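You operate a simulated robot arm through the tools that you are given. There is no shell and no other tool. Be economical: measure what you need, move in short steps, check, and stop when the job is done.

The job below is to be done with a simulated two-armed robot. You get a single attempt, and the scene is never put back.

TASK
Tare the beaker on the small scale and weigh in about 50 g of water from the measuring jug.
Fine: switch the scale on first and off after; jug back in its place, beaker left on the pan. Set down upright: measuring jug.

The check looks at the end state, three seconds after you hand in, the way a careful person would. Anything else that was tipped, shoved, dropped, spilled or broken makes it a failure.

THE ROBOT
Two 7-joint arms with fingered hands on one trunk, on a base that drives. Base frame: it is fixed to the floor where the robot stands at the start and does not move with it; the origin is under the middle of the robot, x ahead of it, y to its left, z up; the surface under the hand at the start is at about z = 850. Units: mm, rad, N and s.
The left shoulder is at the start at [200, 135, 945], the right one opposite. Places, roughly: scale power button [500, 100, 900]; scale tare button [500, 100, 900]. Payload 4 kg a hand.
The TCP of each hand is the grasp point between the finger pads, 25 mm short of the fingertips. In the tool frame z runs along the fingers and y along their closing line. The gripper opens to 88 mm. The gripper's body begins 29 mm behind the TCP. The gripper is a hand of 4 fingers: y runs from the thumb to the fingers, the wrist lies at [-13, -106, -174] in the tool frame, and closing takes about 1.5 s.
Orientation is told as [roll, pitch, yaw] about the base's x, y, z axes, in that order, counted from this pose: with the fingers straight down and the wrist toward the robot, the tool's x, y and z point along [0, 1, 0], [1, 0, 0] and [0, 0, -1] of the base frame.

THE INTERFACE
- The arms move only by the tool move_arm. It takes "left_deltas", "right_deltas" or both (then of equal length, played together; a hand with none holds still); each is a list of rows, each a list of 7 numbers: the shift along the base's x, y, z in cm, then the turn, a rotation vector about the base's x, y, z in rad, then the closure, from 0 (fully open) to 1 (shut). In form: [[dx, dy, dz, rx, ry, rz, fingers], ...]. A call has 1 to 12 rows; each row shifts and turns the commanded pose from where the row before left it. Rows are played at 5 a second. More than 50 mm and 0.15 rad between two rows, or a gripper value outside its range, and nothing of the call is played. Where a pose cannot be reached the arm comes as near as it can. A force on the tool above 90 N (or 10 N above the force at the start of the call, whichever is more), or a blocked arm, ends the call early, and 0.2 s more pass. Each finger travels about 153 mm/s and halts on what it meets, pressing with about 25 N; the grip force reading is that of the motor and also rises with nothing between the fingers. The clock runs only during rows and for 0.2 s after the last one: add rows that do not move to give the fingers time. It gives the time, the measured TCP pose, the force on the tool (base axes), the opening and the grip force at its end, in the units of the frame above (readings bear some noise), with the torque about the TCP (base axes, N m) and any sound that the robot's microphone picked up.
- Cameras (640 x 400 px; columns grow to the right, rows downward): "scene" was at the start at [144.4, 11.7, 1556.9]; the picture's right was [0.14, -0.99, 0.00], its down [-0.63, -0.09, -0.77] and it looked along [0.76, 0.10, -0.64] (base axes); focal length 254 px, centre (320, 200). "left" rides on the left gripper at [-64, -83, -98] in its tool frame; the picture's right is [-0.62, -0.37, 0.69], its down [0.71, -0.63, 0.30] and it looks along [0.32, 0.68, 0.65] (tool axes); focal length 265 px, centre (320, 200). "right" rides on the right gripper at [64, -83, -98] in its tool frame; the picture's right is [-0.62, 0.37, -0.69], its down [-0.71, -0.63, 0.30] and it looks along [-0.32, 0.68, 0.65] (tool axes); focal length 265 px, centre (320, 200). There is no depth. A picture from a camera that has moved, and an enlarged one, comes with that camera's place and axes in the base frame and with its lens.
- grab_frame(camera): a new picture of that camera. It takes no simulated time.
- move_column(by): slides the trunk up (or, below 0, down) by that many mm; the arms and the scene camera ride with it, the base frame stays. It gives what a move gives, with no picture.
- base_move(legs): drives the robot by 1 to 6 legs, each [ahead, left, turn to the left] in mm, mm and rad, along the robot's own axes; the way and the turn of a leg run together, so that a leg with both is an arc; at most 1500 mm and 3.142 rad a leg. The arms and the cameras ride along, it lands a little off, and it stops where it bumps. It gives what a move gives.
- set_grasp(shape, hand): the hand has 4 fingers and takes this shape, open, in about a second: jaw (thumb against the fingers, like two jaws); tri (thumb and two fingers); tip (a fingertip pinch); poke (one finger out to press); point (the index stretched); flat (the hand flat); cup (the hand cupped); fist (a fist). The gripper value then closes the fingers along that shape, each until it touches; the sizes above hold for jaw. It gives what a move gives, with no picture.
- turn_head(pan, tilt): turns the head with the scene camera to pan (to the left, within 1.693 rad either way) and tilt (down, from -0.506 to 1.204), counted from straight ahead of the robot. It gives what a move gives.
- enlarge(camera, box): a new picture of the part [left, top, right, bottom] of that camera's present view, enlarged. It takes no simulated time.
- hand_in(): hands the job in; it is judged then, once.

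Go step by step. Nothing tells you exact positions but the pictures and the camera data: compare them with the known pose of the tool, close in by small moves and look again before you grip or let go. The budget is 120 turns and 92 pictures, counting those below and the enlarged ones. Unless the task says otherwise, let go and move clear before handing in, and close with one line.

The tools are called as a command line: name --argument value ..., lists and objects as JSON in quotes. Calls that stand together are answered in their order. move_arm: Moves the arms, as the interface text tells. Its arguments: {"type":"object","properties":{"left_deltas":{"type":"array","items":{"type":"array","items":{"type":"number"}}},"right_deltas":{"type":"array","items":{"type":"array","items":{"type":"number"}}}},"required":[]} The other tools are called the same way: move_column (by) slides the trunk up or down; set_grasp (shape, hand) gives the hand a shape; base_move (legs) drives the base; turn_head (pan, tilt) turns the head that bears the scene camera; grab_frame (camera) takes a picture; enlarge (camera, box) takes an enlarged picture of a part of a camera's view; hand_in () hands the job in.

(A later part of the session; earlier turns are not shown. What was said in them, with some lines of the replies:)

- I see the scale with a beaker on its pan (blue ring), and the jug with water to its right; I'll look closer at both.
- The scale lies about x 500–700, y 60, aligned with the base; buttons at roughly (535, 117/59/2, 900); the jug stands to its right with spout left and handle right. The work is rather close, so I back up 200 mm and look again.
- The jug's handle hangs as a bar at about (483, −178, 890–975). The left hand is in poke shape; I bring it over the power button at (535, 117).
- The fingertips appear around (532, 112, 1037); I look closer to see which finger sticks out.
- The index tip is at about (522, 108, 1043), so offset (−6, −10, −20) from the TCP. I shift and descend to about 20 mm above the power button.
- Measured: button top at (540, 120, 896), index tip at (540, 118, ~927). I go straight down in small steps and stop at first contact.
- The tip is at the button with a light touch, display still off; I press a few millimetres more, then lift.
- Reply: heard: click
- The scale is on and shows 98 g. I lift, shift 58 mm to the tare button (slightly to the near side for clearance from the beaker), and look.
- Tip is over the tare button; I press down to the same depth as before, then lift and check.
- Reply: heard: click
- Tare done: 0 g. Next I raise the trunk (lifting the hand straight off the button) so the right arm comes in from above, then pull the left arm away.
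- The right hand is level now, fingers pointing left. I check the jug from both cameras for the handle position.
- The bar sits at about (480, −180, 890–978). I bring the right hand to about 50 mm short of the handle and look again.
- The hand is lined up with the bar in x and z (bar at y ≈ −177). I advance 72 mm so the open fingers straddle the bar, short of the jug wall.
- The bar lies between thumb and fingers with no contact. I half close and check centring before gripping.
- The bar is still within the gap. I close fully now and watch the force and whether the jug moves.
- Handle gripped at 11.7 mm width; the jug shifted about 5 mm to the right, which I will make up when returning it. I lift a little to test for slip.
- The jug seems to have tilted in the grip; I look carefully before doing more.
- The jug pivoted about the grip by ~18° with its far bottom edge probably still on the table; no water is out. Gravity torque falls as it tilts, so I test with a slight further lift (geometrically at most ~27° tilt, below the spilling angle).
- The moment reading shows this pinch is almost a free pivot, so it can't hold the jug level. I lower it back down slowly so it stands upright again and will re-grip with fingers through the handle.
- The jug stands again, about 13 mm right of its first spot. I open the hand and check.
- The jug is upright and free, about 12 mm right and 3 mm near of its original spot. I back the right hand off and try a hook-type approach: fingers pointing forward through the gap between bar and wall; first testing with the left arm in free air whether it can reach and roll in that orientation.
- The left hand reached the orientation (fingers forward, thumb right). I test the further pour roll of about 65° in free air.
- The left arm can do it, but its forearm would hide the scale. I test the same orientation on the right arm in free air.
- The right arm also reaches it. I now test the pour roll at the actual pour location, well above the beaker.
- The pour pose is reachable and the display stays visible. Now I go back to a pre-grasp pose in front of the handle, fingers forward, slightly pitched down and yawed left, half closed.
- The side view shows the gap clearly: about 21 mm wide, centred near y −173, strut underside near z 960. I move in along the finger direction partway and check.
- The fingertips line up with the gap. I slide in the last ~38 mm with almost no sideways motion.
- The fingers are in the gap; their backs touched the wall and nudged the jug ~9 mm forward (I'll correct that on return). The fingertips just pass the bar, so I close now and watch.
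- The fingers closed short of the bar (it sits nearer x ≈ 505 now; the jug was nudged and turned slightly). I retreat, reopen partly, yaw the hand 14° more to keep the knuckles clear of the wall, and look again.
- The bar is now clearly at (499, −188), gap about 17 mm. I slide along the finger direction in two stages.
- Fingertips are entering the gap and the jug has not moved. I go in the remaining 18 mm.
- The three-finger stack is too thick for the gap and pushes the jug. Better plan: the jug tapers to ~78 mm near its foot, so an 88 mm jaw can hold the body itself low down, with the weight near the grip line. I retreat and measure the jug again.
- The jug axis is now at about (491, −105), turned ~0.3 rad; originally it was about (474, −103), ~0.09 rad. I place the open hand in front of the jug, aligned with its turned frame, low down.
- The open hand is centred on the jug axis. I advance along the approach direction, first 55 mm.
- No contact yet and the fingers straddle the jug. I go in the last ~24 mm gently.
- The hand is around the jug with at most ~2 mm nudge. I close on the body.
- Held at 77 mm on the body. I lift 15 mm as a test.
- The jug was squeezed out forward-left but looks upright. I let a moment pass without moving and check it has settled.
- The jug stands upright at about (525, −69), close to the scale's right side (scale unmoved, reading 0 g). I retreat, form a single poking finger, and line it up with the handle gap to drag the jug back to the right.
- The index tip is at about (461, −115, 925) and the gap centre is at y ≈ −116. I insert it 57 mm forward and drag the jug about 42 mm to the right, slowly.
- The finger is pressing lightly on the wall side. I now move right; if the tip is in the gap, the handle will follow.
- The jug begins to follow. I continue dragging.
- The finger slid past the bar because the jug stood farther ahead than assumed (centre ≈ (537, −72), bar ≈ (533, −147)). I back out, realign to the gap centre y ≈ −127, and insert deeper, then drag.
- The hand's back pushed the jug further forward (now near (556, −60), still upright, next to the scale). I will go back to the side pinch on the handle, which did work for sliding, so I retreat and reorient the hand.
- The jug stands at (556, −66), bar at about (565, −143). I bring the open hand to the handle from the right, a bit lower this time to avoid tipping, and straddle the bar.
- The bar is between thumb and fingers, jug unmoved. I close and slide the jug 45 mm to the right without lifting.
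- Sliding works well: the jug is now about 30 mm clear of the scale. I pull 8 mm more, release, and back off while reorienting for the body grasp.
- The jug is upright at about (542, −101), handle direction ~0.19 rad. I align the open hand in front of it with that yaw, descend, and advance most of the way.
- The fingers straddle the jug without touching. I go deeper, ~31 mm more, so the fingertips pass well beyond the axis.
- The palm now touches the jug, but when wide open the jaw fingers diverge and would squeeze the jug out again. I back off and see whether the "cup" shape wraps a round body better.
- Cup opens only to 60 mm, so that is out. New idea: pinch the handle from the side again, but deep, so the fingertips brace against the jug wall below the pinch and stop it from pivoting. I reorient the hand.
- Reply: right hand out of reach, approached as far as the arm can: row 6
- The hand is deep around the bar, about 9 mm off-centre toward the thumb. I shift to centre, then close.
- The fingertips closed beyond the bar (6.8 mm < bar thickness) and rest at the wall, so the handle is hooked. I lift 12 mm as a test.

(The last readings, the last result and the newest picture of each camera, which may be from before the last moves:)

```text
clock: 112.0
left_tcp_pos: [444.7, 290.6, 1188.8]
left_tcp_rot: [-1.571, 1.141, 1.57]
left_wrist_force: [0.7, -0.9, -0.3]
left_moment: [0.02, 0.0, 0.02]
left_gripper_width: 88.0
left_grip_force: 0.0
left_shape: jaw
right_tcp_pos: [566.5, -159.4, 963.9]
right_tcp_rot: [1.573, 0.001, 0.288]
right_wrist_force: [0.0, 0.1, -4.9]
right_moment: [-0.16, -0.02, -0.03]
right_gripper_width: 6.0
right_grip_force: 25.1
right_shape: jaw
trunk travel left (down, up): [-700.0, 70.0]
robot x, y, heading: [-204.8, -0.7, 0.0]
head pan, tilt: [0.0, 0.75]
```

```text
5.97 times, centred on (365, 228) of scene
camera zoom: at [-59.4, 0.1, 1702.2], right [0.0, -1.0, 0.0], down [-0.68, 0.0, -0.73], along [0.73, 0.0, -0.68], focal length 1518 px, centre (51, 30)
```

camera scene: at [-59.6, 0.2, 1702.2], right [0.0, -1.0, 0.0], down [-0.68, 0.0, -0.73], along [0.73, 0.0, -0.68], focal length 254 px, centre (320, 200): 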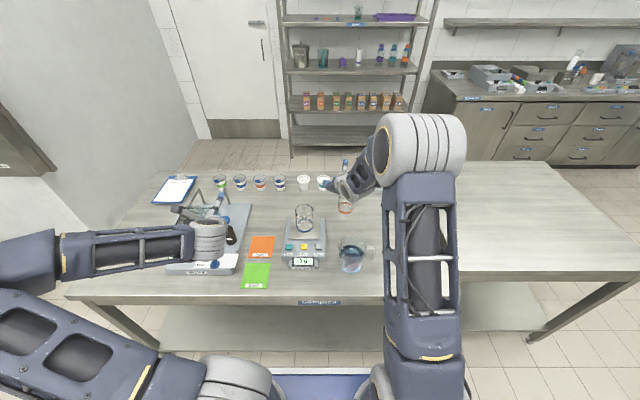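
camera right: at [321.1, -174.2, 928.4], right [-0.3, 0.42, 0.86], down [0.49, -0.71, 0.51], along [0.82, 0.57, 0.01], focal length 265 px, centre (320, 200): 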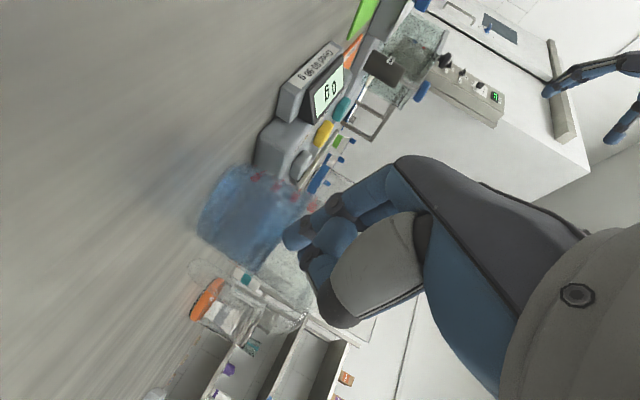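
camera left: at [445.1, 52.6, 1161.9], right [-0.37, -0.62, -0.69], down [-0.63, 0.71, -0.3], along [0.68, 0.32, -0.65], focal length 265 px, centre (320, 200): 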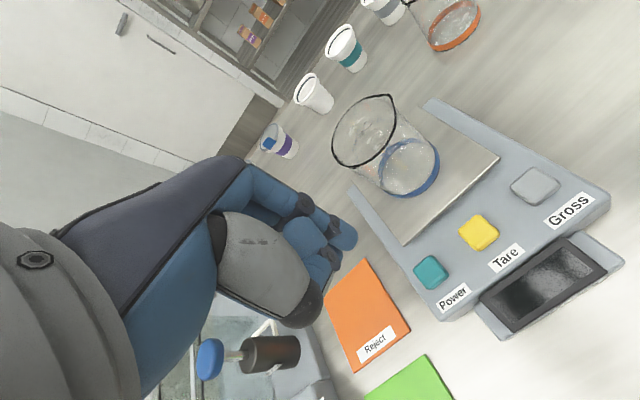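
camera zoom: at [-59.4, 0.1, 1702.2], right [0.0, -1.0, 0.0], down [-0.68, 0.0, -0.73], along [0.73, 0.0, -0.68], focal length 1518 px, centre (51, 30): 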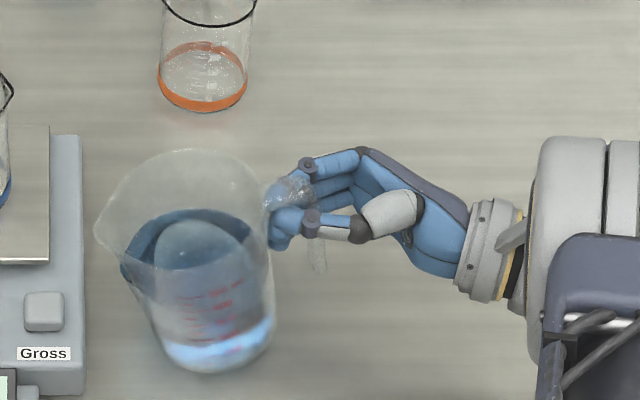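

Much better: it carries 4.9 N with moment 0.16 N·m and little tilt. I lift a bit more to see whether it hangs free.

move_arm --right_deltas '[[0, 0, 0.4, 0, 0, 0, 1], [0, 0, 0.4, 0, 0, 0, 1], [0, 0, 0.4, 0, 0, 0, 1], [0, 0, 0, 0, 0, 0, 1], [0, 0, 0, 0, 0, 0, 1]]'

move_arm --right_deltas '[[0, 0, 0.4, 0, 0, 0, 1], [0, 0, 0.3, 0, 0, 0, 1], [0, 0, 0.3, 0, 0, 0, 1], [0, 0, 0, 0, 0, 0, 1], [0, 0, 0, 0, 0, 0, 1]]'

enlarge --camera "scene" --box '[320, 195, 410, 262]'

```text
clock: 113.2
left_tcp_pos: [446.1, 291.2, 1189.2]
left_tcp_rot: [-1.571, 1.14, 1.571]
left_wrist_force: [0.0, 0.3, 0.6]
left_moment: [-0.02, 0.01, 0.0]
left_gripper_width: 88.1
left_grip_force: 0.2
left_shape: jaw
right_tcp_pos: [566.3, -159.1, 974.7]
right_tcp_rot: [1.572, 0.001, 0.289]
right_wrist_force: [-0.4, -0.4, -5.8]
right_moment: [-0.22, 0.0, -0.02]
right_gripper_width: 5.7
right_grip_force: 24.6
right_shape: jaw
trunk travel left (down, up): [-700.0, 70.0]
robot x, y, heading: [-203.1, 0.9, -0.002]
head pan, tilt: [0.0, 0.75]
```

```text
clock: 114.4
left_tcp_pos: [445.0, 289.9, 1189.7]
left_tcp_rot: [-1.569, 1.142, 1.57]
left_wrist_force: [-0.5, -0.2, 0.6]
left_moment: [0.01, -0.03, 0.01]
left_gripper_width: 87.8
left_grip_force: 0.0
left_shape: jaw
right_tcp_pos: [565.6, -159.8, 984.0]
right_tcp_rot: [1.572, -0.001, 0.287]
right_wrist_force: [-0.1, -0.3, -4.4]
right_moment: [-0.23, -0.03, -0.02]
right_gripper_width: 5.5
right_grip_force: 25.0
right_shape: jaw
trunk travel left (down, up): [-700.0, 70.0]
robot x, y, heading: [-203.8, -4.4, -0.001]
head pan, tilt: [0.0, 0.75]
```

```text
5.97 times, centred on (365, 228) of scene
camera zoom: at [-59.4, 0.1, 1702.2], right [0.0, -1.0, 0.0], down [-0.68, 0.0, -0.73], along [0.73, 0.0, -0.68], focal length 1518 px, centre (51, 30)
```

zoom: 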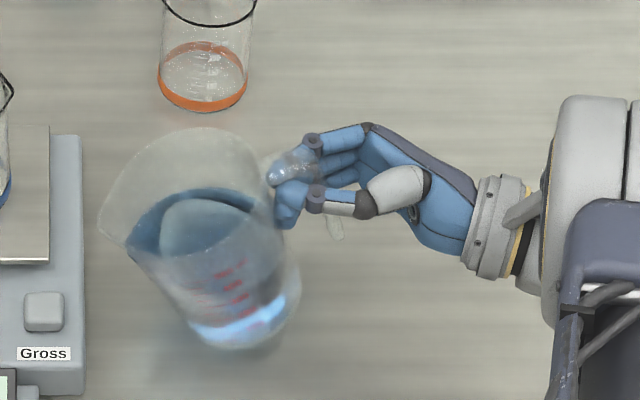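

It now carries about its full weight (≈5 N) at roughly 20° tilt with a steady 0.23 N·m. I raise further in small steps, watching whether the moment stays constant.

move_arm --right_deltas '[[0, 0, 0.4, 0, 0, 0, 1], [0, 0, 0.4, 0, 0, 0, 1], [0, 0, 0, 0, 0, 0, 1], [0, 0, 0, 0, 0, 0, 1], [0, 0, 0, 0, 0, 0, 1]]'

enlarge --camera "scene" --box '[320, 195, 410, 262]'

```text
clock: 115.6
left_tcp_pos: [447.2, 290.9, 1189.0]
left_tcp_rot: [-1.571, 1.142, 1.571]
left_wrist_force: [0.4, -0.2, -0.3]
left_moment: [-0.02, -0.02, 0.02]
left_gripper_width: 87.8
left_grip_force: 0.1
left_shape: jaw
right_tcp_pos: [566.6, -159.6, 992.1]
right_tcp_rot: [1.571, 0.0, 0.288]
right_wrist_force: [0.1, 0.0, -4.7]
right_moment: [-0.25, -0.01, -0.02]
right_gripper_width: 5.5
right_grip_force: 24.8
right_shape: jaw
trunk travel left (down, up): [-700.0, 70.0]
robot x, y, heading: [-201.3, -0.8, -0.003]
head pan, tilt: [0.0, 0.75]
```

```text
5.97 times, centred on (365, 228) of scene
camera zoom: at [-59.4, 0.1, 1702.2], right [0.0, -1.0, 0.0], down [-0.68, 0.0, -0.73], along [0.73, 0.0, -0.68], focal length 1518 px, centre (51, 30)
```

zoom: 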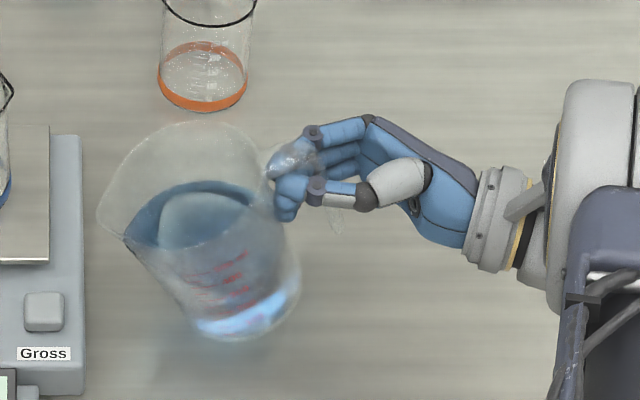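

It hangs free and steady at about 18–20° tilt. I raise it 100 mm, turn it so the spout points straight left, and bring it slowly toward the beaker.

move_arm --right_deltas '[[0, 0, 2, 0, 0, 0, 1], [0, 0, 2.8, 0, 0, -0.06, 1], [0, 0, 2.8, 0, 0, -0.08, 1], [0, 0, 2.8, 0, 0, -0.08, 1], [0.5, 0, 0.8, 0, 0, -0.068, 1], [1.0, 0.8, 0, 0, 0, 0, 1], [1.2, 1.0, 0, 0, 0, 0, 1], [1.2, 1.0, 0, 0, 0, 0, 1], [1.2, 1.0, 0, 0, 0, 0, 1], [0.8, 1.0, 0, 0, 0, 0, 1], [0.4, 0.5, 0, 0, 0, 0, 1], [0, 0, 0, 0, 0, 0, 1]]'

enlarge --camera "scene" --box '[270, 150, 410, 255]'

```text
clock: 118.2
left_tcp_pos: [447.1, 290.4, 1190.0]
left_tcp_rot: [-1.571, 1.142, 1.57]
left_wrist_force: [0.3, 0.2, -0.7]
left_moment: [-0.01, 0.0, 0.01]
left_gripper_width: 88.0
left_grip_force: 0.0
left_shape: jaw
right_tcp_pos: [629.4, -106.1, 1106.1]
right_tcp_rot: [1.573, 0.001, -0.001]
right_wrist_force: [0.5, -0.1, -4.9]
right_moment: [-0.25, 0.01, 0.0]
right_gripper_width: 5.7
right_grip_force: 25.0
right_shape: jaw
trunk travel left (down, up): [-700.0, 70.0]
robot x, y, heading: [-201.5, -3.4, -0.004]
head pan, tilt: [0.0, 0.75]
```

```text
3.81 times, centred on (340, 202) of scene
camera zoom: at [-59.4, 0.1, 1702.2], right [0.0, -1.0, 0.0], down [-0.68, 0.0, -0.73], along [0.73, 0.0, -0.68], focal length 969 px, centre (244, 190)
```

zoom: 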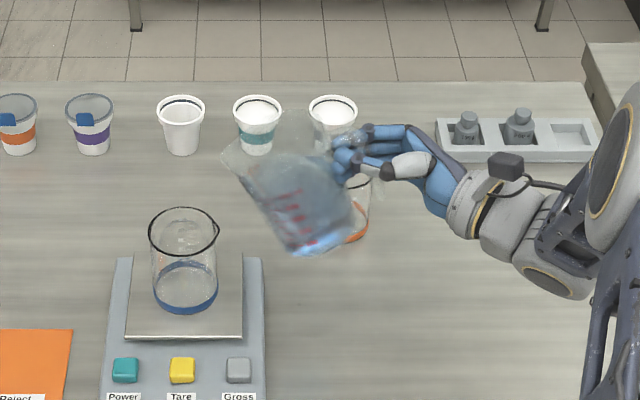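

The spout lip is at about (625, 24, 1109), the beaker centre at (629, 61) with rim at 1006. I tilt toward the pouring angle (to ~46°, just short of pouring) while keeping the lip over the beaker.

move_arm --right_deltas '[[0.1, 0.57, -0.27, -0.064, 0, 0, 1], [0.1, 0.57, -0.27, -0.064, 0, 0, 1], [0.1, 0.57, -0.27, -0.064, 0, 0, 1], [0.1, 0.57, -0.27, -0.064, 0, 0, 1], [0, 0.57, -0.27, -0.064, 0, 0, 1], [0, 0.57, -0.27, -0.064, 0, 0, 1], [0, 0.11, 0.25, -0.021, 0, 0, 1], [0, 0.11, 0.25, -0.021, 0, 0, 1], [0, 0.11, 0.25, -0.021, 0, 0, 1], [0, 0, 0, 0, 0, 0, 1], [0, 0, 0, 0, 0, 0, 1]]'

enlarge --camera "scene" --box '[280, 180, 380, 255]'

```text
clock: 120.6
left_tcp_pos: [445.0, 290.1, 1188.1]
left_tcp_rot: [-1.57, 1.141, 1.572]
left_wrist_force: [-0.8, -0.3, -0.3]
left_moment: [0.0, -0.02, 0.05]
left_gripper_width: 88.0
left_grip_force: 0.1
left_shape: jaw
right_tcp_pos: [632.7, -69.4, 1097.1]
right_tcp_rot: [1.124, -0.002, 0.0]
right_wrist_force: [0.2, 0.6, -4.9]
right_moment: [-0.05, 0.07, -0.02]
right_gripper_width: 5.2
right_grip_force: 25.4
right_shape: jaw
trunk travel left (down, up): [-700.0, 70.0]
robot x, y, heading: [-204.6, -3.1, -0.002]
head pan, tilt: [0.0, 0.75]
```

```text
5.33 times, centred on (330, 218) of scene
camera zoom: at [-59.4, 0.1, 1702.2], right [0.0, -1.0, 0.0], down [-0.68, 0.0, -0.73], along [0.73, 0.0, -0.68], focal length 1356 px, centre (267, 107)
```

zoom: 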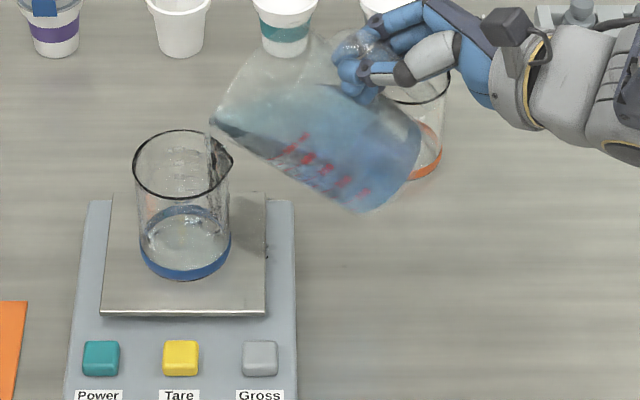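

Water is just starting to run from the spout into the beaker. I read the display.

enlarge --camera "scene" --box '[270, 190, 370, 275]'

```text
4.71 times, centred on (320, 232) of scene
camera zoom: at [-59.4, 0.1, 1702.2], right [0.0, -1.0, 0.0], down [-0.68, 0.0, -0.73], along [0.73, 0.0, -0.68], focal length 1197 px, centre (320, 47)
```

zoom: 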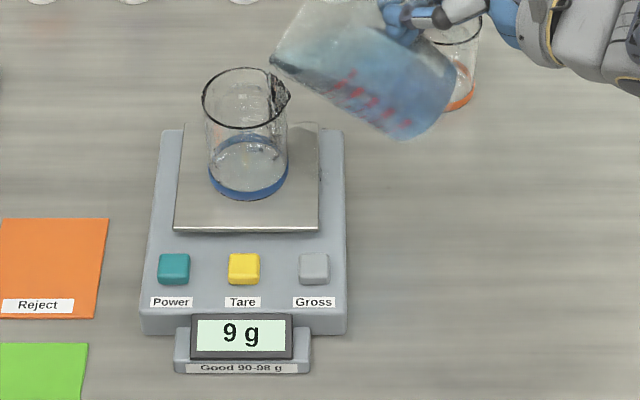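

9 g already and flowing. I shift the lip 8 mm further over the beaker without tilting more, letting it run briefly, then read again.

move_arm --right_deltas '[[0, 0.4, 0, 0, 0, 0, 1], [0, 0.4, 0, 0, 0, 0, 1]]'

enlarge --camera "scene" --box '[270, 190, 370, 275]'

```text
clock: 121.2
left_tcp_pos: [446.5, 290.1, 1188.1]
left_tcp_rot: [-1.57, 1.14, 1.572]
left_wrist_force: [-0.1, -0.2, 0.6]
left_moment: [0.0, 0.01, -0.02]
left_gripper_width: 87.8
left_grip_force: 0.1
left_shape: jaw
right_tcp_pos: [632.9, -61.6, 1096.9]
right_tcp_rot: [1.126, 0.001, 0.0]
right_wrist_force: [-0.5, 0.6, -5.0]
right_moment: [-0.05, 0.05, -0.02]
right_gripper_width: 5.8
right_grip_force: 24.8
right_shape: jaw
trunk travel left (down, up): [-700.0, 70.0]
robot x, y, heading: [-205.6, -1.2, 0.001]
head pan, tilt: [0.0, 0.75]
```

```text
4.71 times, centred on (320, 232) of scene
camera zoom: at [-59.4, 0.1, 1702.2], right [0.0, -1.0, 0.0], down [-0.68, 0.0, -0.73], along [0.73, 0.0, -0.68], focal length 1197 px, centre (320, 47)
```

zoom: 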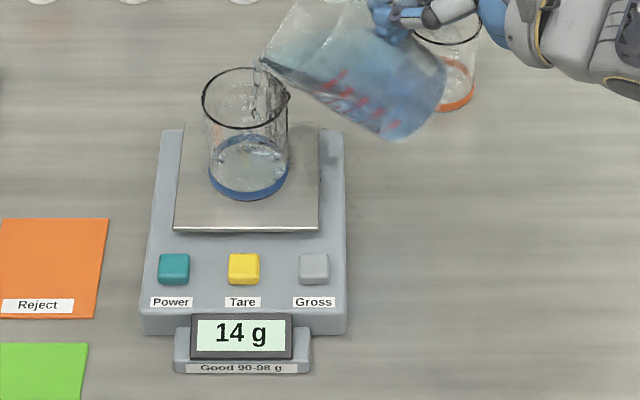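

About 8 g/s and slowing. I tilt 1.7° more and let it run ~1.4 s.

move_arm --right_deltas '[[0, 0.09, 0.17, -0.015, 0, 0, 1], [0, 0.09, 0.17, -0.015, 0, 0, 1], [0, 0, 0, 0, 0, 0, 1], [0, 0, 0, 0, 0, 0, 1], [0, 0, 0, 0, 0, 0, 1], [0, 0, 0, 0, 0, 0, 1]]'

enlarge --camera "scene" --box '[270, 190, 370, 275]'

```text
clock: 122.6
left_tcp_pos: [446.4, 290.0, 1189.4]
left_tcp_rot: [-1.569, 1.14, 1.571]
left_wrist_force: [-0.5, -0.4, -1.1]
left_moment: [0.03, 0.02, 0.02]
left_gripper_width: 87.9
left_grip_force: 0.1
left_shape: jaw
right_tcp_pos: [633.2, -58.8, 1100.9]
right_tcp_rot: [1.093, -0.001, 0.001]
right_wrist_force: [-0.9, -0.3, -5.0]
right_moment: [-0.09, 0.06, 0.0]
right_gripper_width: 5.3
right_grip_force: 24.8
right_shape: jaw
trunk travel left (down, up): [-700.0, 70.0]
robot x, y, heading: [-203.1, -3.2, 0.002]
head pan, tilt: [0.0, 0.75]
```

```text
4.71 times, centred on (320, 232) of scene
camera zoom: at [-59.4, 0.1, 1702.2], right [0.0, -1.0, 0.0], down [-0.68, 0.0, -0.73], along [0.73, 0.0, -0.68], focal length 1197 px, centre (320, 47)
```

zoom: 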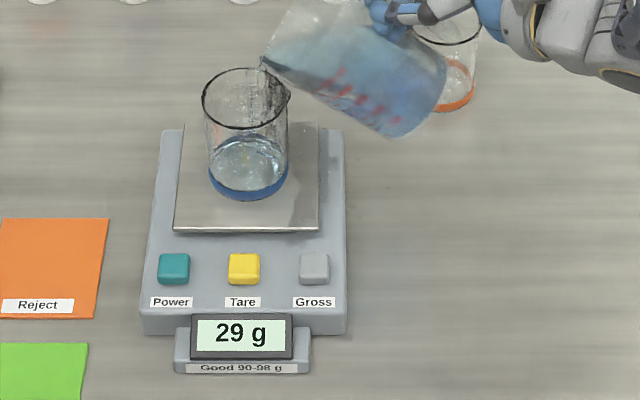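

29 g at about 10 g/s. I hold 1.6 s more and then tilt back in the same move.

move_arm --right_deltas '[[0, 0, 0, 0, 0, 0, 1], [0, 0, 0, 0, 0, 0, 1], [0, 0, 0, 0, 0, 0, 1], [0, 0, 0, 0, 0, 0, 1], [0, 0, 0, 0, 0, 0, 1], [0, 0, 0, 0, 0, 0, 1], [0, 0, 0, 0, 0, 0, 1], [0, 0, 0, 0, 0, 0, 1], [0, -0.36, -0.6, 0.07, 0, 0, 1], [0, -0.36, -0.6, 0.07, 0, 0, 1], [0, 0, 0, 0, 0, 0, 1], [0, 0, 0, 0, 0, 0, 1]]'

enlarge --camera "scene" --box '[270, 190, 370, 275]'

```text
clock: 125.2
left_tcp_pos: [445.5, 289.7, 1189.6]
left_tcp_rot: [-1.572, 1.141, 1.571]
left_wrist_force: [0.0, 0.1, 0.7]
left_moment: [-0.02, 0.0, 0.02]
left_gripper_width: 87.9
left_grip_force: 0.1
left_shape: jaw
right_tcp_pos: [634.4, -66.5, 1089.2]
right_tcp_rot: [1.235, 0.0, -0.001]
right_wrist_force: [-0.9, 0.1, -4.6]
right_moment: [-0.12, 0.08, 0.01]
right_gripper_width: 5.7
right_grip_force: 24.9
right_shape: jaw
trunk travel left (down, up): [-700.0, 70.0]
robot x, y, heading: [-202.3, -1.7, -0.001]
head pan, tilt: [0.0, 0.75]
```

```text
4.71 times, centred on (320, 232) of scene
camera zoom: at [-59.4, 0.1, 1702.2], right [0.0, -1.0, 0.0], down [-0.68, 0.0, -0.73], along [0.73, 0.0, -0.68], focal length 1197 px, centre (320, 47)
```

zoom: 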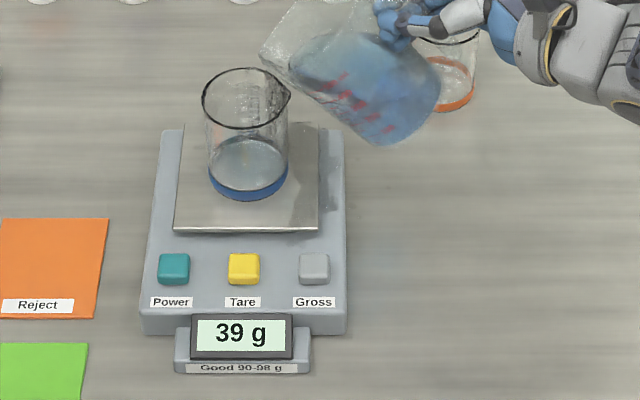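

39 g now. I tilt again to slightly beyond the earlier angle, hold ~1.6 s, and tilt back, aiming for about 50 g.

move_arm --right_deltas '[[0, 0.28, 0.47, -0.054, 0, 0, 1], [0, 0.28, 0.47, -0.054, 0, 0, 1], [0, 0.28, 0.47, -0.054, 0, 0, 1], [0, 0, 0, 0, 0, 0, 1], [0, 0, 0, 0, 0, 0, 1], [0, 0, 0, 0, 0, 0, 1], [0, 0, 0, 0, 0, 0, 1], [0, 0, 0, 0, 0, 0, 1], [0, 0, 0, 0, 0, 0, 1], [0, -0.42, -0.7, 0.081, 0, 0, 1], [0, -0.42, -0.7, 0.081, 0, 0, 1], [0, 0, 0, 0, 0, 0, 1]]'

enlarge --camera "scene" --box '[270, 190, 370, 275]'

```text
clock: 127.8
left_tcp_pos: [445.9, 291.3, 1188.9]
left_tcp_rot: [-1.572, 1.142, 1.571]
left_wrist_force: [-0.8, 0.0, -0.1]
left_moment: [0.01, -0.02, 0.02]
left_gripper_width: 87.9
left_grip_force: 0.1
left_shape: jaw
right_tcp_pos: [632.5, -66.1, 1088.9]
right_tcp_rot: [1.235, 0.0, -0.001]
right_wrist_force: [0.0, 0.2, -4.6]
right_moment: [-0.12, 0.05, -0.04]
right_gripper_width: 5.7
right_grip_force: 24.6
right_shape: jaw
trunk travel left (down, up): [-700.0, 70.0]
robot x, y, heading: [-199.5, 5.7, -0.004]
head pan, tilt: [0.0, 0.75]
```

```text
4.71 times, centred on (320, 232) of scene
camera zoom: at [-59.4, 0.2, 1702.2], right [0.0, -1.0, 0.0], down [-0.68, 0.0, -0.73], along [0.73, 0.0, -0.68], focal length 1197 px, centre (320, 47)
```

zoom: 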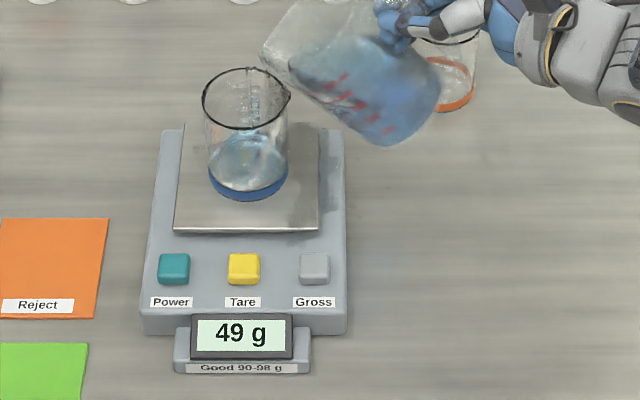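

49 g — done pouring. I tilt the jug back, carry it right and back toward its original place (axis ≈ (474, −103)).

move_arm --right_deltas '[[0, -0.6, 0.3, 0.071, 0, 0, 1], [0, -1.2, 0, 0.071, 0, 0, 1], [0, -1.4, 0, 0.071, 0, 0, 1], [0, -1.4, 0, 0.071, 0, 0, 1], [0, -1.4, 0, 0.071, 0, 0, 1], [0, -1.2, 0, 0.07, 0, 0, 1], [-2, -0.65, 0, 0, 0, 0, 1], [-2.8, -0.65, 0, 0, 0, 0, 1], [-3, -0.65, 0, 0, 0, 0, 1], [-3, -0.65, -0.5, 0, 0, 0, 1], [-2.8, -0.65, -1, 0, 0, 0, 1], [-1.5, -0.65, -1, 0, 0, 0, 1]]'

move_arm --right_deltas '[[0, 0, -1.5, 0, 0, 0, 1], [0, 0, -2, 0, 0, 0, 1], [0, 0, -2, 0, 0, 0, 1], [0, 0, -1.5, 0, 0, 0, 1], [0, 0, -0.7, 0, 0, 0, 1], [0, 0, 0, 0, 0, 0, 1]]'

```text
clock: 130.4
left_tcp_pos: [446.1, 290.3, 1189.6]
left_tcp_rot: [-1.571, 1.139, 1.57]
left_wrist_force: [-0.7, 0.0, -0.4]
left_moment: [0.03, 0.01, 0.01]
left_gripper_width: 88.1
left_grip_force: 0.0
left_shape: jaw
right_tcp_pos: [481.9, -176.4, 1065.2]
right_tcp_rot: [1.661, -0.001, -0.002]
right_wrist_force: [-0.3, 0.8, -4.8]
right_moment: [-0.23, 0.03, -0.06]
right_gripper_width: 5.6
right_grip_force: 25.1
right_shape: jaw
trunk travel left (down, up): [-700.0, 70.0]
robot x, y, heading: [-204.7, 0.8, -0.002]
head pan, tilt: [0.0, 0.75]
```

```text
clock: 131.8
left_tcp_pos: [445.4, 290.1, 1189.8]
left_tcp_rot: [-1.571, 1.143, 1.57]
left_wrist_force: [-0.6, 0.0, 0.8]
left_moment: [0.01, -0.02, 0.02]
left_gripper_width: 87.9
left_grip_force: 0.1
left_shape: jaw
right_tcp_pos: [482.1, -175.7, 990.1]
right_tcp_rot: [1.66, 0.0, 0.001]
right_wrist_force: [0.1, -0.3, -5.0]
right_moment: [-0.21, 0.04, 0.03]
right_gripper_width: 5.1
right_grip_force: 25.4
right_shape: jaw
trunk travel left (down, up): [-700.0, 70.0]
robot x, y, heading: [-203.3, 3.8, 0.001]
head pan, tilt: [0.0, 0.75]
```

Still holding steadily. I lower slowly onto the table.

move_arm --right_deltas '[[0, 0, -0.5, 0, 0, 0, 1], [0, 0, -0.5, 0, 0, 0, 1], [0, 0, -0.5, 0, 0, 0, 1], [0, 0, -0.5, 0, 0, 0, 1], [0, 0, -0.5, 0, 0, 0, 1], [0, 0, -0.5, 0, 0, 0, 1], [0, 0, -0.5, 0, 0, 0, 1], [0, 0, -0.5, 0, 0, 0, 1], [0, 0, -0.4, 0, 0, 0, 1], [0, 0, -0.4, 0, 0, 0, 1], [0, 0, 0, 0, 0, 0, 1]]'

enlarge --camera "scene" --box '[300, 205, 420, 295]'

```text
clock: 134.2
left_tcp_pos: [445.7, 289.7, 1190.2]
left_tcp_rot: [-1.571, 1.141, 1.571]
left_wrist_force: [-0.6, -0.6, 0.2]
left_moment: [0.0, 0.02, -0.03]
left_gripper_width: 87.8
left_grip_force: 0.0
left_shape: jaw
right_tcp_pos: [481.3, -177.5, 939.9]
right_tcp_rot: [1.661, 0.0, -0.001]
right_wrist_force: [-1.5, -0.2, 2.3]
right_moment: [0.17, -0.08, 0.08]
right_gripper_width: 5.4
right_grip_force: 24.9
right_shape: jaw
trunk travel left (down, up): [-700.0, 70.0]
robot x, y, heading: [-202.1, -0.7, 0.001]
head pan, tilt: [0.0, 0.75]
```

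```text
4.44 times, centred on (360, 250) of scene
camera zoom: at [-59.7, 0.1, 1702.2], right [0.0, -1.0, 0.0], down [-0.68, 0.0, -0.73], along [0.73, 0.0, -0.68], focal length 1130 px, centre (142, -22)
```

zoom: 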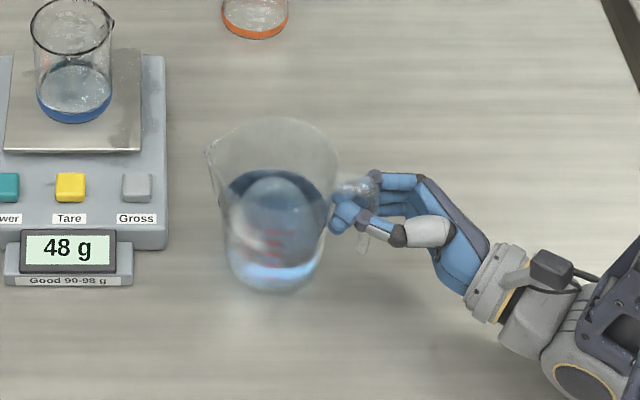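

The jug stands upright about 13 mm ahead and 7 mm right of its original spot; the scale reads 48 g. I slide it back those few millimetres, then release and back off.

move_arm --right_deltas '[[0, 0, 0.15, 0, 0, 0, 1], [-0.3, 0.2, 0, 0, 0, 0, 1], [-0.3, 0.2, 0, 0, 0, 0, 1], [-0.3, 0.2, 0, 0, 0, 0, 1], [-0.3, 0.1, 0, 0, 0, 0, 1], [0, 0, 0, 0, 0, 0, 1], [0, 0, 0, 0, 0, 0, 0.8], [0, 0, 0, 0, 0, 0, 0.5], [0, 0, 0, 0, 0, 0, 0.2], [0, 0, 0, 0, 0, 0, 0], [0, 0, 0, 0, 0, 0, 0]]'

move_arm --right_deltas '[[0, -1.5, 0, 0, 0, 0, 0], [0, -2.5, 0, 0, 0, 0, 0], [0, -3, 0, 0, 0, 0, 0], [0, -3, 0, 0, 0, 0, 0], [0, -3, 2, 0, 0, 0, 0], [0, -2, 3, 0, 0, 0, 0], [0, 0, 4, 0, 0, 0, 0], [0, 0, 4, 0, 0, 0, 0], [0, 0, 4, 0, 0, 0, 0]]' --left_deltas '[[0, 0, 1, 0.127, 0, 0, 0], [0, 0, 1, 0.127, 0, 0, 0], [0, 0, 1, 0.127, 0, 0, 0], [0, 0, 1, 0.127, 0, 0, 0], [0, 0, 0, 0.127, 0, 0, 0], [0, 0, 0, 0.127, 0, 0, 0], [0, 0, 0, 0.127, 0, 0, 0], [0, 0, 0, 0.127, 0, 0, 0], [0, 0, 0, 0.127, 0, 0, 0]]'

```text
clock: 136.6
left_tcp_pos: [445.9, 290.1, 1188.9]
left_tcp_rot: [-1.571, 1.141, 1.571]
left_wrist_force: [-0.6, -0.4, -0.6]
left_moment: [0.02, -0.02, 0.02]
left_gripper_width: 88.0
left_grip_force: 0.1
left_shape: jaw
right_tcp_pos: [469.9, -169.4, 941.4]
right_tcp_rot: [1.661, 0.0, 0.0]
right_wrist_force: [0.5, -0.5, 0.2]
right_moment: [-0.02, 0.0, 0.02]
right_gripper_width: 87.8
right_grip_force: 0.0
right_shape: jaw
trunk travel left (down, up): [-700.0, 70.0]
robot x, y, heading: [-201.4, 1.2, -0.003]
head pan, tilt: [0.0, 0.75]
```

```text
clock: 138.6
left_tcp_pos: [445.4, 290.6, 1229.6]
left_tcp_rot: [-1.572, -0.004, 1.572]
left_wrist_force: [0.4, -0.8, -0.6]
left_moment: [-0.01, 0.01, 0.0]
left_gripper_width: 87.8
left_grip_force: 0.1
left_shape: jaw
right_tcp_pos: [468.2, -322.6, 1109.3]
right_tcp_rot: [1.659, 0.001, 0.0]
right_wrist_force: [-0.3, -0.8, -0.6]
right_moment: [-0.01, 0.01, -0.02]
right_gripper_width: 87.8
right_grip_force: 0.0
right_shape: jaw
trunk travel left (down, up): [-700.0, 70.0]
robot x, y, heading: [-200.5, 2.9, -0.004]
head pan, tilt: [0.0, 0.75]
```

Now the left hand goes back to fingers-down for the power button.

move_arm --left_deltas '[[0, 0, 0, 0.1428, 0, 0, 0], [0, 0, 0, 0.1428, 0, 0, 0], [0, 0, 0, 0.1428, 0, 0, 0], [0, 0, 0, 0.1428, 0, 0, 0], [0, 0, 0, 0.1428, 0, 0, 0], [0, 0, 0, 0.1428, 0, 0, 0], [0, 0, 0, 0.1428, 0, 0, 0], [0, 0, 0, 0.1428, 0, 0, 0], [0, 0, 0, 0.1428, 0, 0, 0], [0, 0, 0, 0.1428, 0, 0, 0], [0, 0, 0, 0.1428, 0, 0, 0]]'

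move_arm --left_deltas '[[0, 0, 0, 0, 0.1428, 0, 0], [0, 0, 0, 0, 0.1428, 0, 0], [0, 0, 0, 0, 0.1428, 0, 0], [0, 0, 0, 0, 0.1428, 0, 0], [0, 0, 0, 0, 0.1428, 0, 0], [0, 0, 0, 0, 0.1428, 0, 0], [0, 0, 0, 0, 0.1428, 0, 0], [0, 0, 0, 0, 0.1428, 0, 0], [0, 0, 0, 0, 0.1428, 0, 0], [0, 0, 0, 0, 0.1428, 0, 0], [0, 0, 0, 0, 0.1428, 0, 0], [0, 0, 0, 0, 0, 0, 0]]'

set_grasp --shape "poke" --hand "left"

```text
clock: 141.0
left_tcp_pos: [446.2, 291.0, 1230.5]
left_tcp_rot: [1.554, -1.567, -1.557]
left_wrist_force: [0.3, 0.0, 0.0]
left_moment: [0.0, 0.0, 0.02]
left_gripper_width: 87.8
left_grip_force: 0.1
left_shape: jaw
right_tcp_pos: [469.2, -322.1, 1109.7]
right_tcp_rot: [1.661, 0.001, -0.001]
right_wrist_force: [0.1, 0.2, 0.1]
right_moment: [0.04, 0.0, 0.03]
right_gripper_width: 87.7
right_grip_force: 0.0
right_shape: jaw
trunk travel left (down, up): [-700.0, 70.0]
robot x, y, heading: [-205.7, -0.0, -0.001]
head pan, tilt: [0.0, 0.75]
```

```text
clock: 143.6
left_tcp_pos: [445.3, 290.5, 1229.9]
left_tcp_rot: [0.002, 0.0, 0.002]
left_wrist_force: [0.1, -0.2, -0.3]
left_moment: [0.04, 0.02, 0.0]
left_gripper_width: 87.8
left_grip_force: 0.1
left_shape: jaw
right_tcp_pos: [468.7, -321.8, 1110.4]
right_tcp_rot: [1.66, -0.003, 0.0]
right_wrist_force: [-0.1, 0.2, -0.6]
right_moment: [-0.02, 0.04, 0.0]
right_gripper_width: 87.9
right_grip_force: 0.1
right_shape: jaw
trunk travel left (down, up): [-700.0, 70.0]
robot x, y, heading: [-207.1, 1.7, 0.0]
head pan, tilt: [0.0, 0.75]
```

```text
clock: 144.5
left_tcp_pos: [445.6, 290.6, 1230.8]
left_tcp_rot: [-0.002, -0.001, -0.001]
left_wrist_force: [-0.2, -0.2, 0.1]
left_moment: [0.02, -0.02, 0.01]
left_gripper_width: 0.1
left_grip_force: 0.0
left_shape: poke
right_tcp_pos: [468.0, -322.2, 1110.3]
right_tcp_rot: [1.659, 0.0, -0.001]
right_wrist_force: [-0.2, 0.4, -0.6]
right_moment: [-0.01, 0.03, -0.02]
right_gripper_width: 87.9
right_grip_force: 0.0
right_shape: jaw
trunk travel left (down, up): [-700.0, 70.0]
robot x, y, heading: [-201.7, -2.6, -0.003]
head pan, tilt: [0.0, 0.75]
```

move_arm --left_deltas '[[1.2, -2.02, -3.4, 0, 0, 0, 0], [1.2, -2.02, -3.4, 0, 0, 0, 0], [1.2, -2.02, -3.4, 0, 0, 0, 0], [1.2, -2.02, -3.4, 0, 0, 0, 0], [1.2, -2.02, -3.4, 0, 0, 0, 0], [1.2, -2.02, -3.4, 0, 0, 0, 0], [1.2, -2.02, -3.4, 0, 0, 0, 0], [1.2, -2.02, -3.4, 0, 0, 0, 0], [0, 0, -1.5, 0, 0, 0, 0], [0, 0, 0, 0, 0, 0, 0]]'

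move_arm --left_deltas '[[0, 0, -1, 0, 0, 0, 0], [0, 0, -0.7, 0, 0, 0, 0], [0, 0, -0.3, 0, 0, 0, 0], [0, 0, -0.3, 0, 0, 0, 0]]'

```text
clock: 146.7
left_tcp_pos: [542.7, 128.7, 943.7]
left_tcp_rot: [0.0, 0.0, -0.002]
left_wrist_force: [-0.8, 0.7, 0.0]
left_moment: [-0.03, 0.02, -0.02]
left_gripper_width: 0.0
left_grip_force: 0.0
left_shape: poke
right_tcp_pos: [467.8, -321.9, 1109.4]
right_tcp_rot: [1.66, 0.002, 0.001]
right_wrist_force: [0.8, 0.0, -0.3]
right_moment: [0.02, -0.01, -0.02]
right_gripper_width: 87.9
right_grip_force: 0.1
right_shape: jaw
trunk travel left (down, up): [-700.0, 70.0]
robot x, y, heading: [-202.1, 1.4, -0.0]
head pan, tilt: [0.0, 0.75]
```

```text
clock: 147.7
left_tcp_pos: [541.4, 128.0, 920.4]
left_tcp_rot: [0.001, -0.002, -0.003]
left_wrist_force: [1.4, 1.2, 2.5]
left_moment: [0.05, 0.04, 0.02]
left_gripper_width: 0.1
left_grip_force: 0.0
left_shape: poke
right_tcp_pos: [468.9, -322.1, 1110.7]
right_tcp_rot: [1.661, -0.001, 0.001]
right_wrist_force: [-0.2, -0.2, 0.0]
right_moment: [0.0, 0.01, -0.01]
right_gripper_width: 87.8
right_grip_force: 0.0
right_shape: jaw
trunk travel left (down, up): [-700.0, 70.0]
robot x, y, heading: [-204.7, -1.1, 0.004]
head pan, tilt: [0.0, 0.75]
heard: click
```

Click heard. I lift the hand clear and check the whole scene.

move_arm --left_deltas '[[0, 0, 3, 0, 0, 0, 0], [0, 0, 4, 0, 0, 0, 0], [0, 1, 4, 0, 0, 0, 0], [-1, 3, 3, 0, 0, 0, 0], [-1, 4, 2, 0, 0, 0, 0], [-1, 4, 2, 0, 0, 0, 0], [-1, 4, 1, 0, 0, 0, 0], [0, 0, 0, 0, 0, 0, 0]]'

enlarge --camera "scene" --box '[270, 185, 400, 282]'

```text
clock: 149.5
left_tcp_pos: [500.4, 288.1, 1111.1]
left_tcp_rot: [-0.001, 0.0, -0.002]
left_wrist_force: [-0.1, 0.5, 0.0]
left_moment: [-0.03, 0.0, -0.02]
left_gripper_width: 0.1
left_grip_force: 0.1
left_shape: poke
right_tcp_pos: [467.1, -321.7, 1109.7]
right_tcp_rot: [1.662, 0.0, 0.0]
right_wrist_force: [-0.2, 0.0, 0.3]
right_moment: [0.0, 0.0, -0.02]
right_gripper_width: 88.1
right_grip_force: 0.1
right_shape: jaw
trunk travel left (down, up): [-700.0, 70.0]
robot x, y, heading: [-203.9, 0.6, 0.002]
head pan, tilt: [0.0, 0.75]
```

```text
4.12 times, centred on (335, 234) of scene
camera zoom: at [-59.6, 0.1, 1702.2], right [0.0, -1.0, 0.0], down [-0.68, 0.0, -0.73], along [0.73, 0.0, -0.68], focal length 1049 px, centre (258, 62)
```

zoom: 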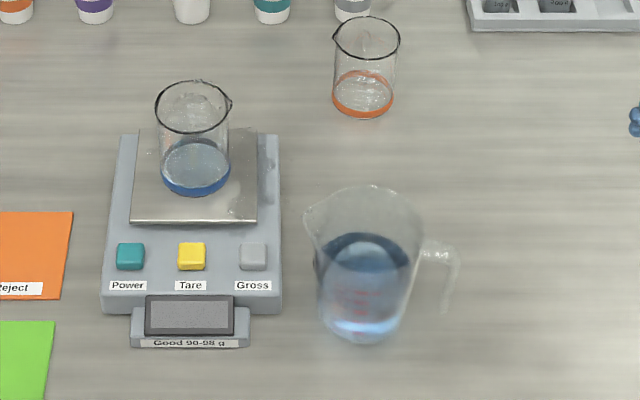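

The scale is off, the beaker is on the pan with about 49 g of water, and the jug stands upright within 2 cm of where it started. Both hands are clear, so I hand in.

hand_in

```text
The job is handed in.
```

I switched the scale on, tared the beaker, poured in about 48–49 g of water and switched the scale off. The beaker is on the pan and the jug is upright, about 2 cm from its original spot. In the last pictures I could not rule out a few drops on the scale beside the pan.
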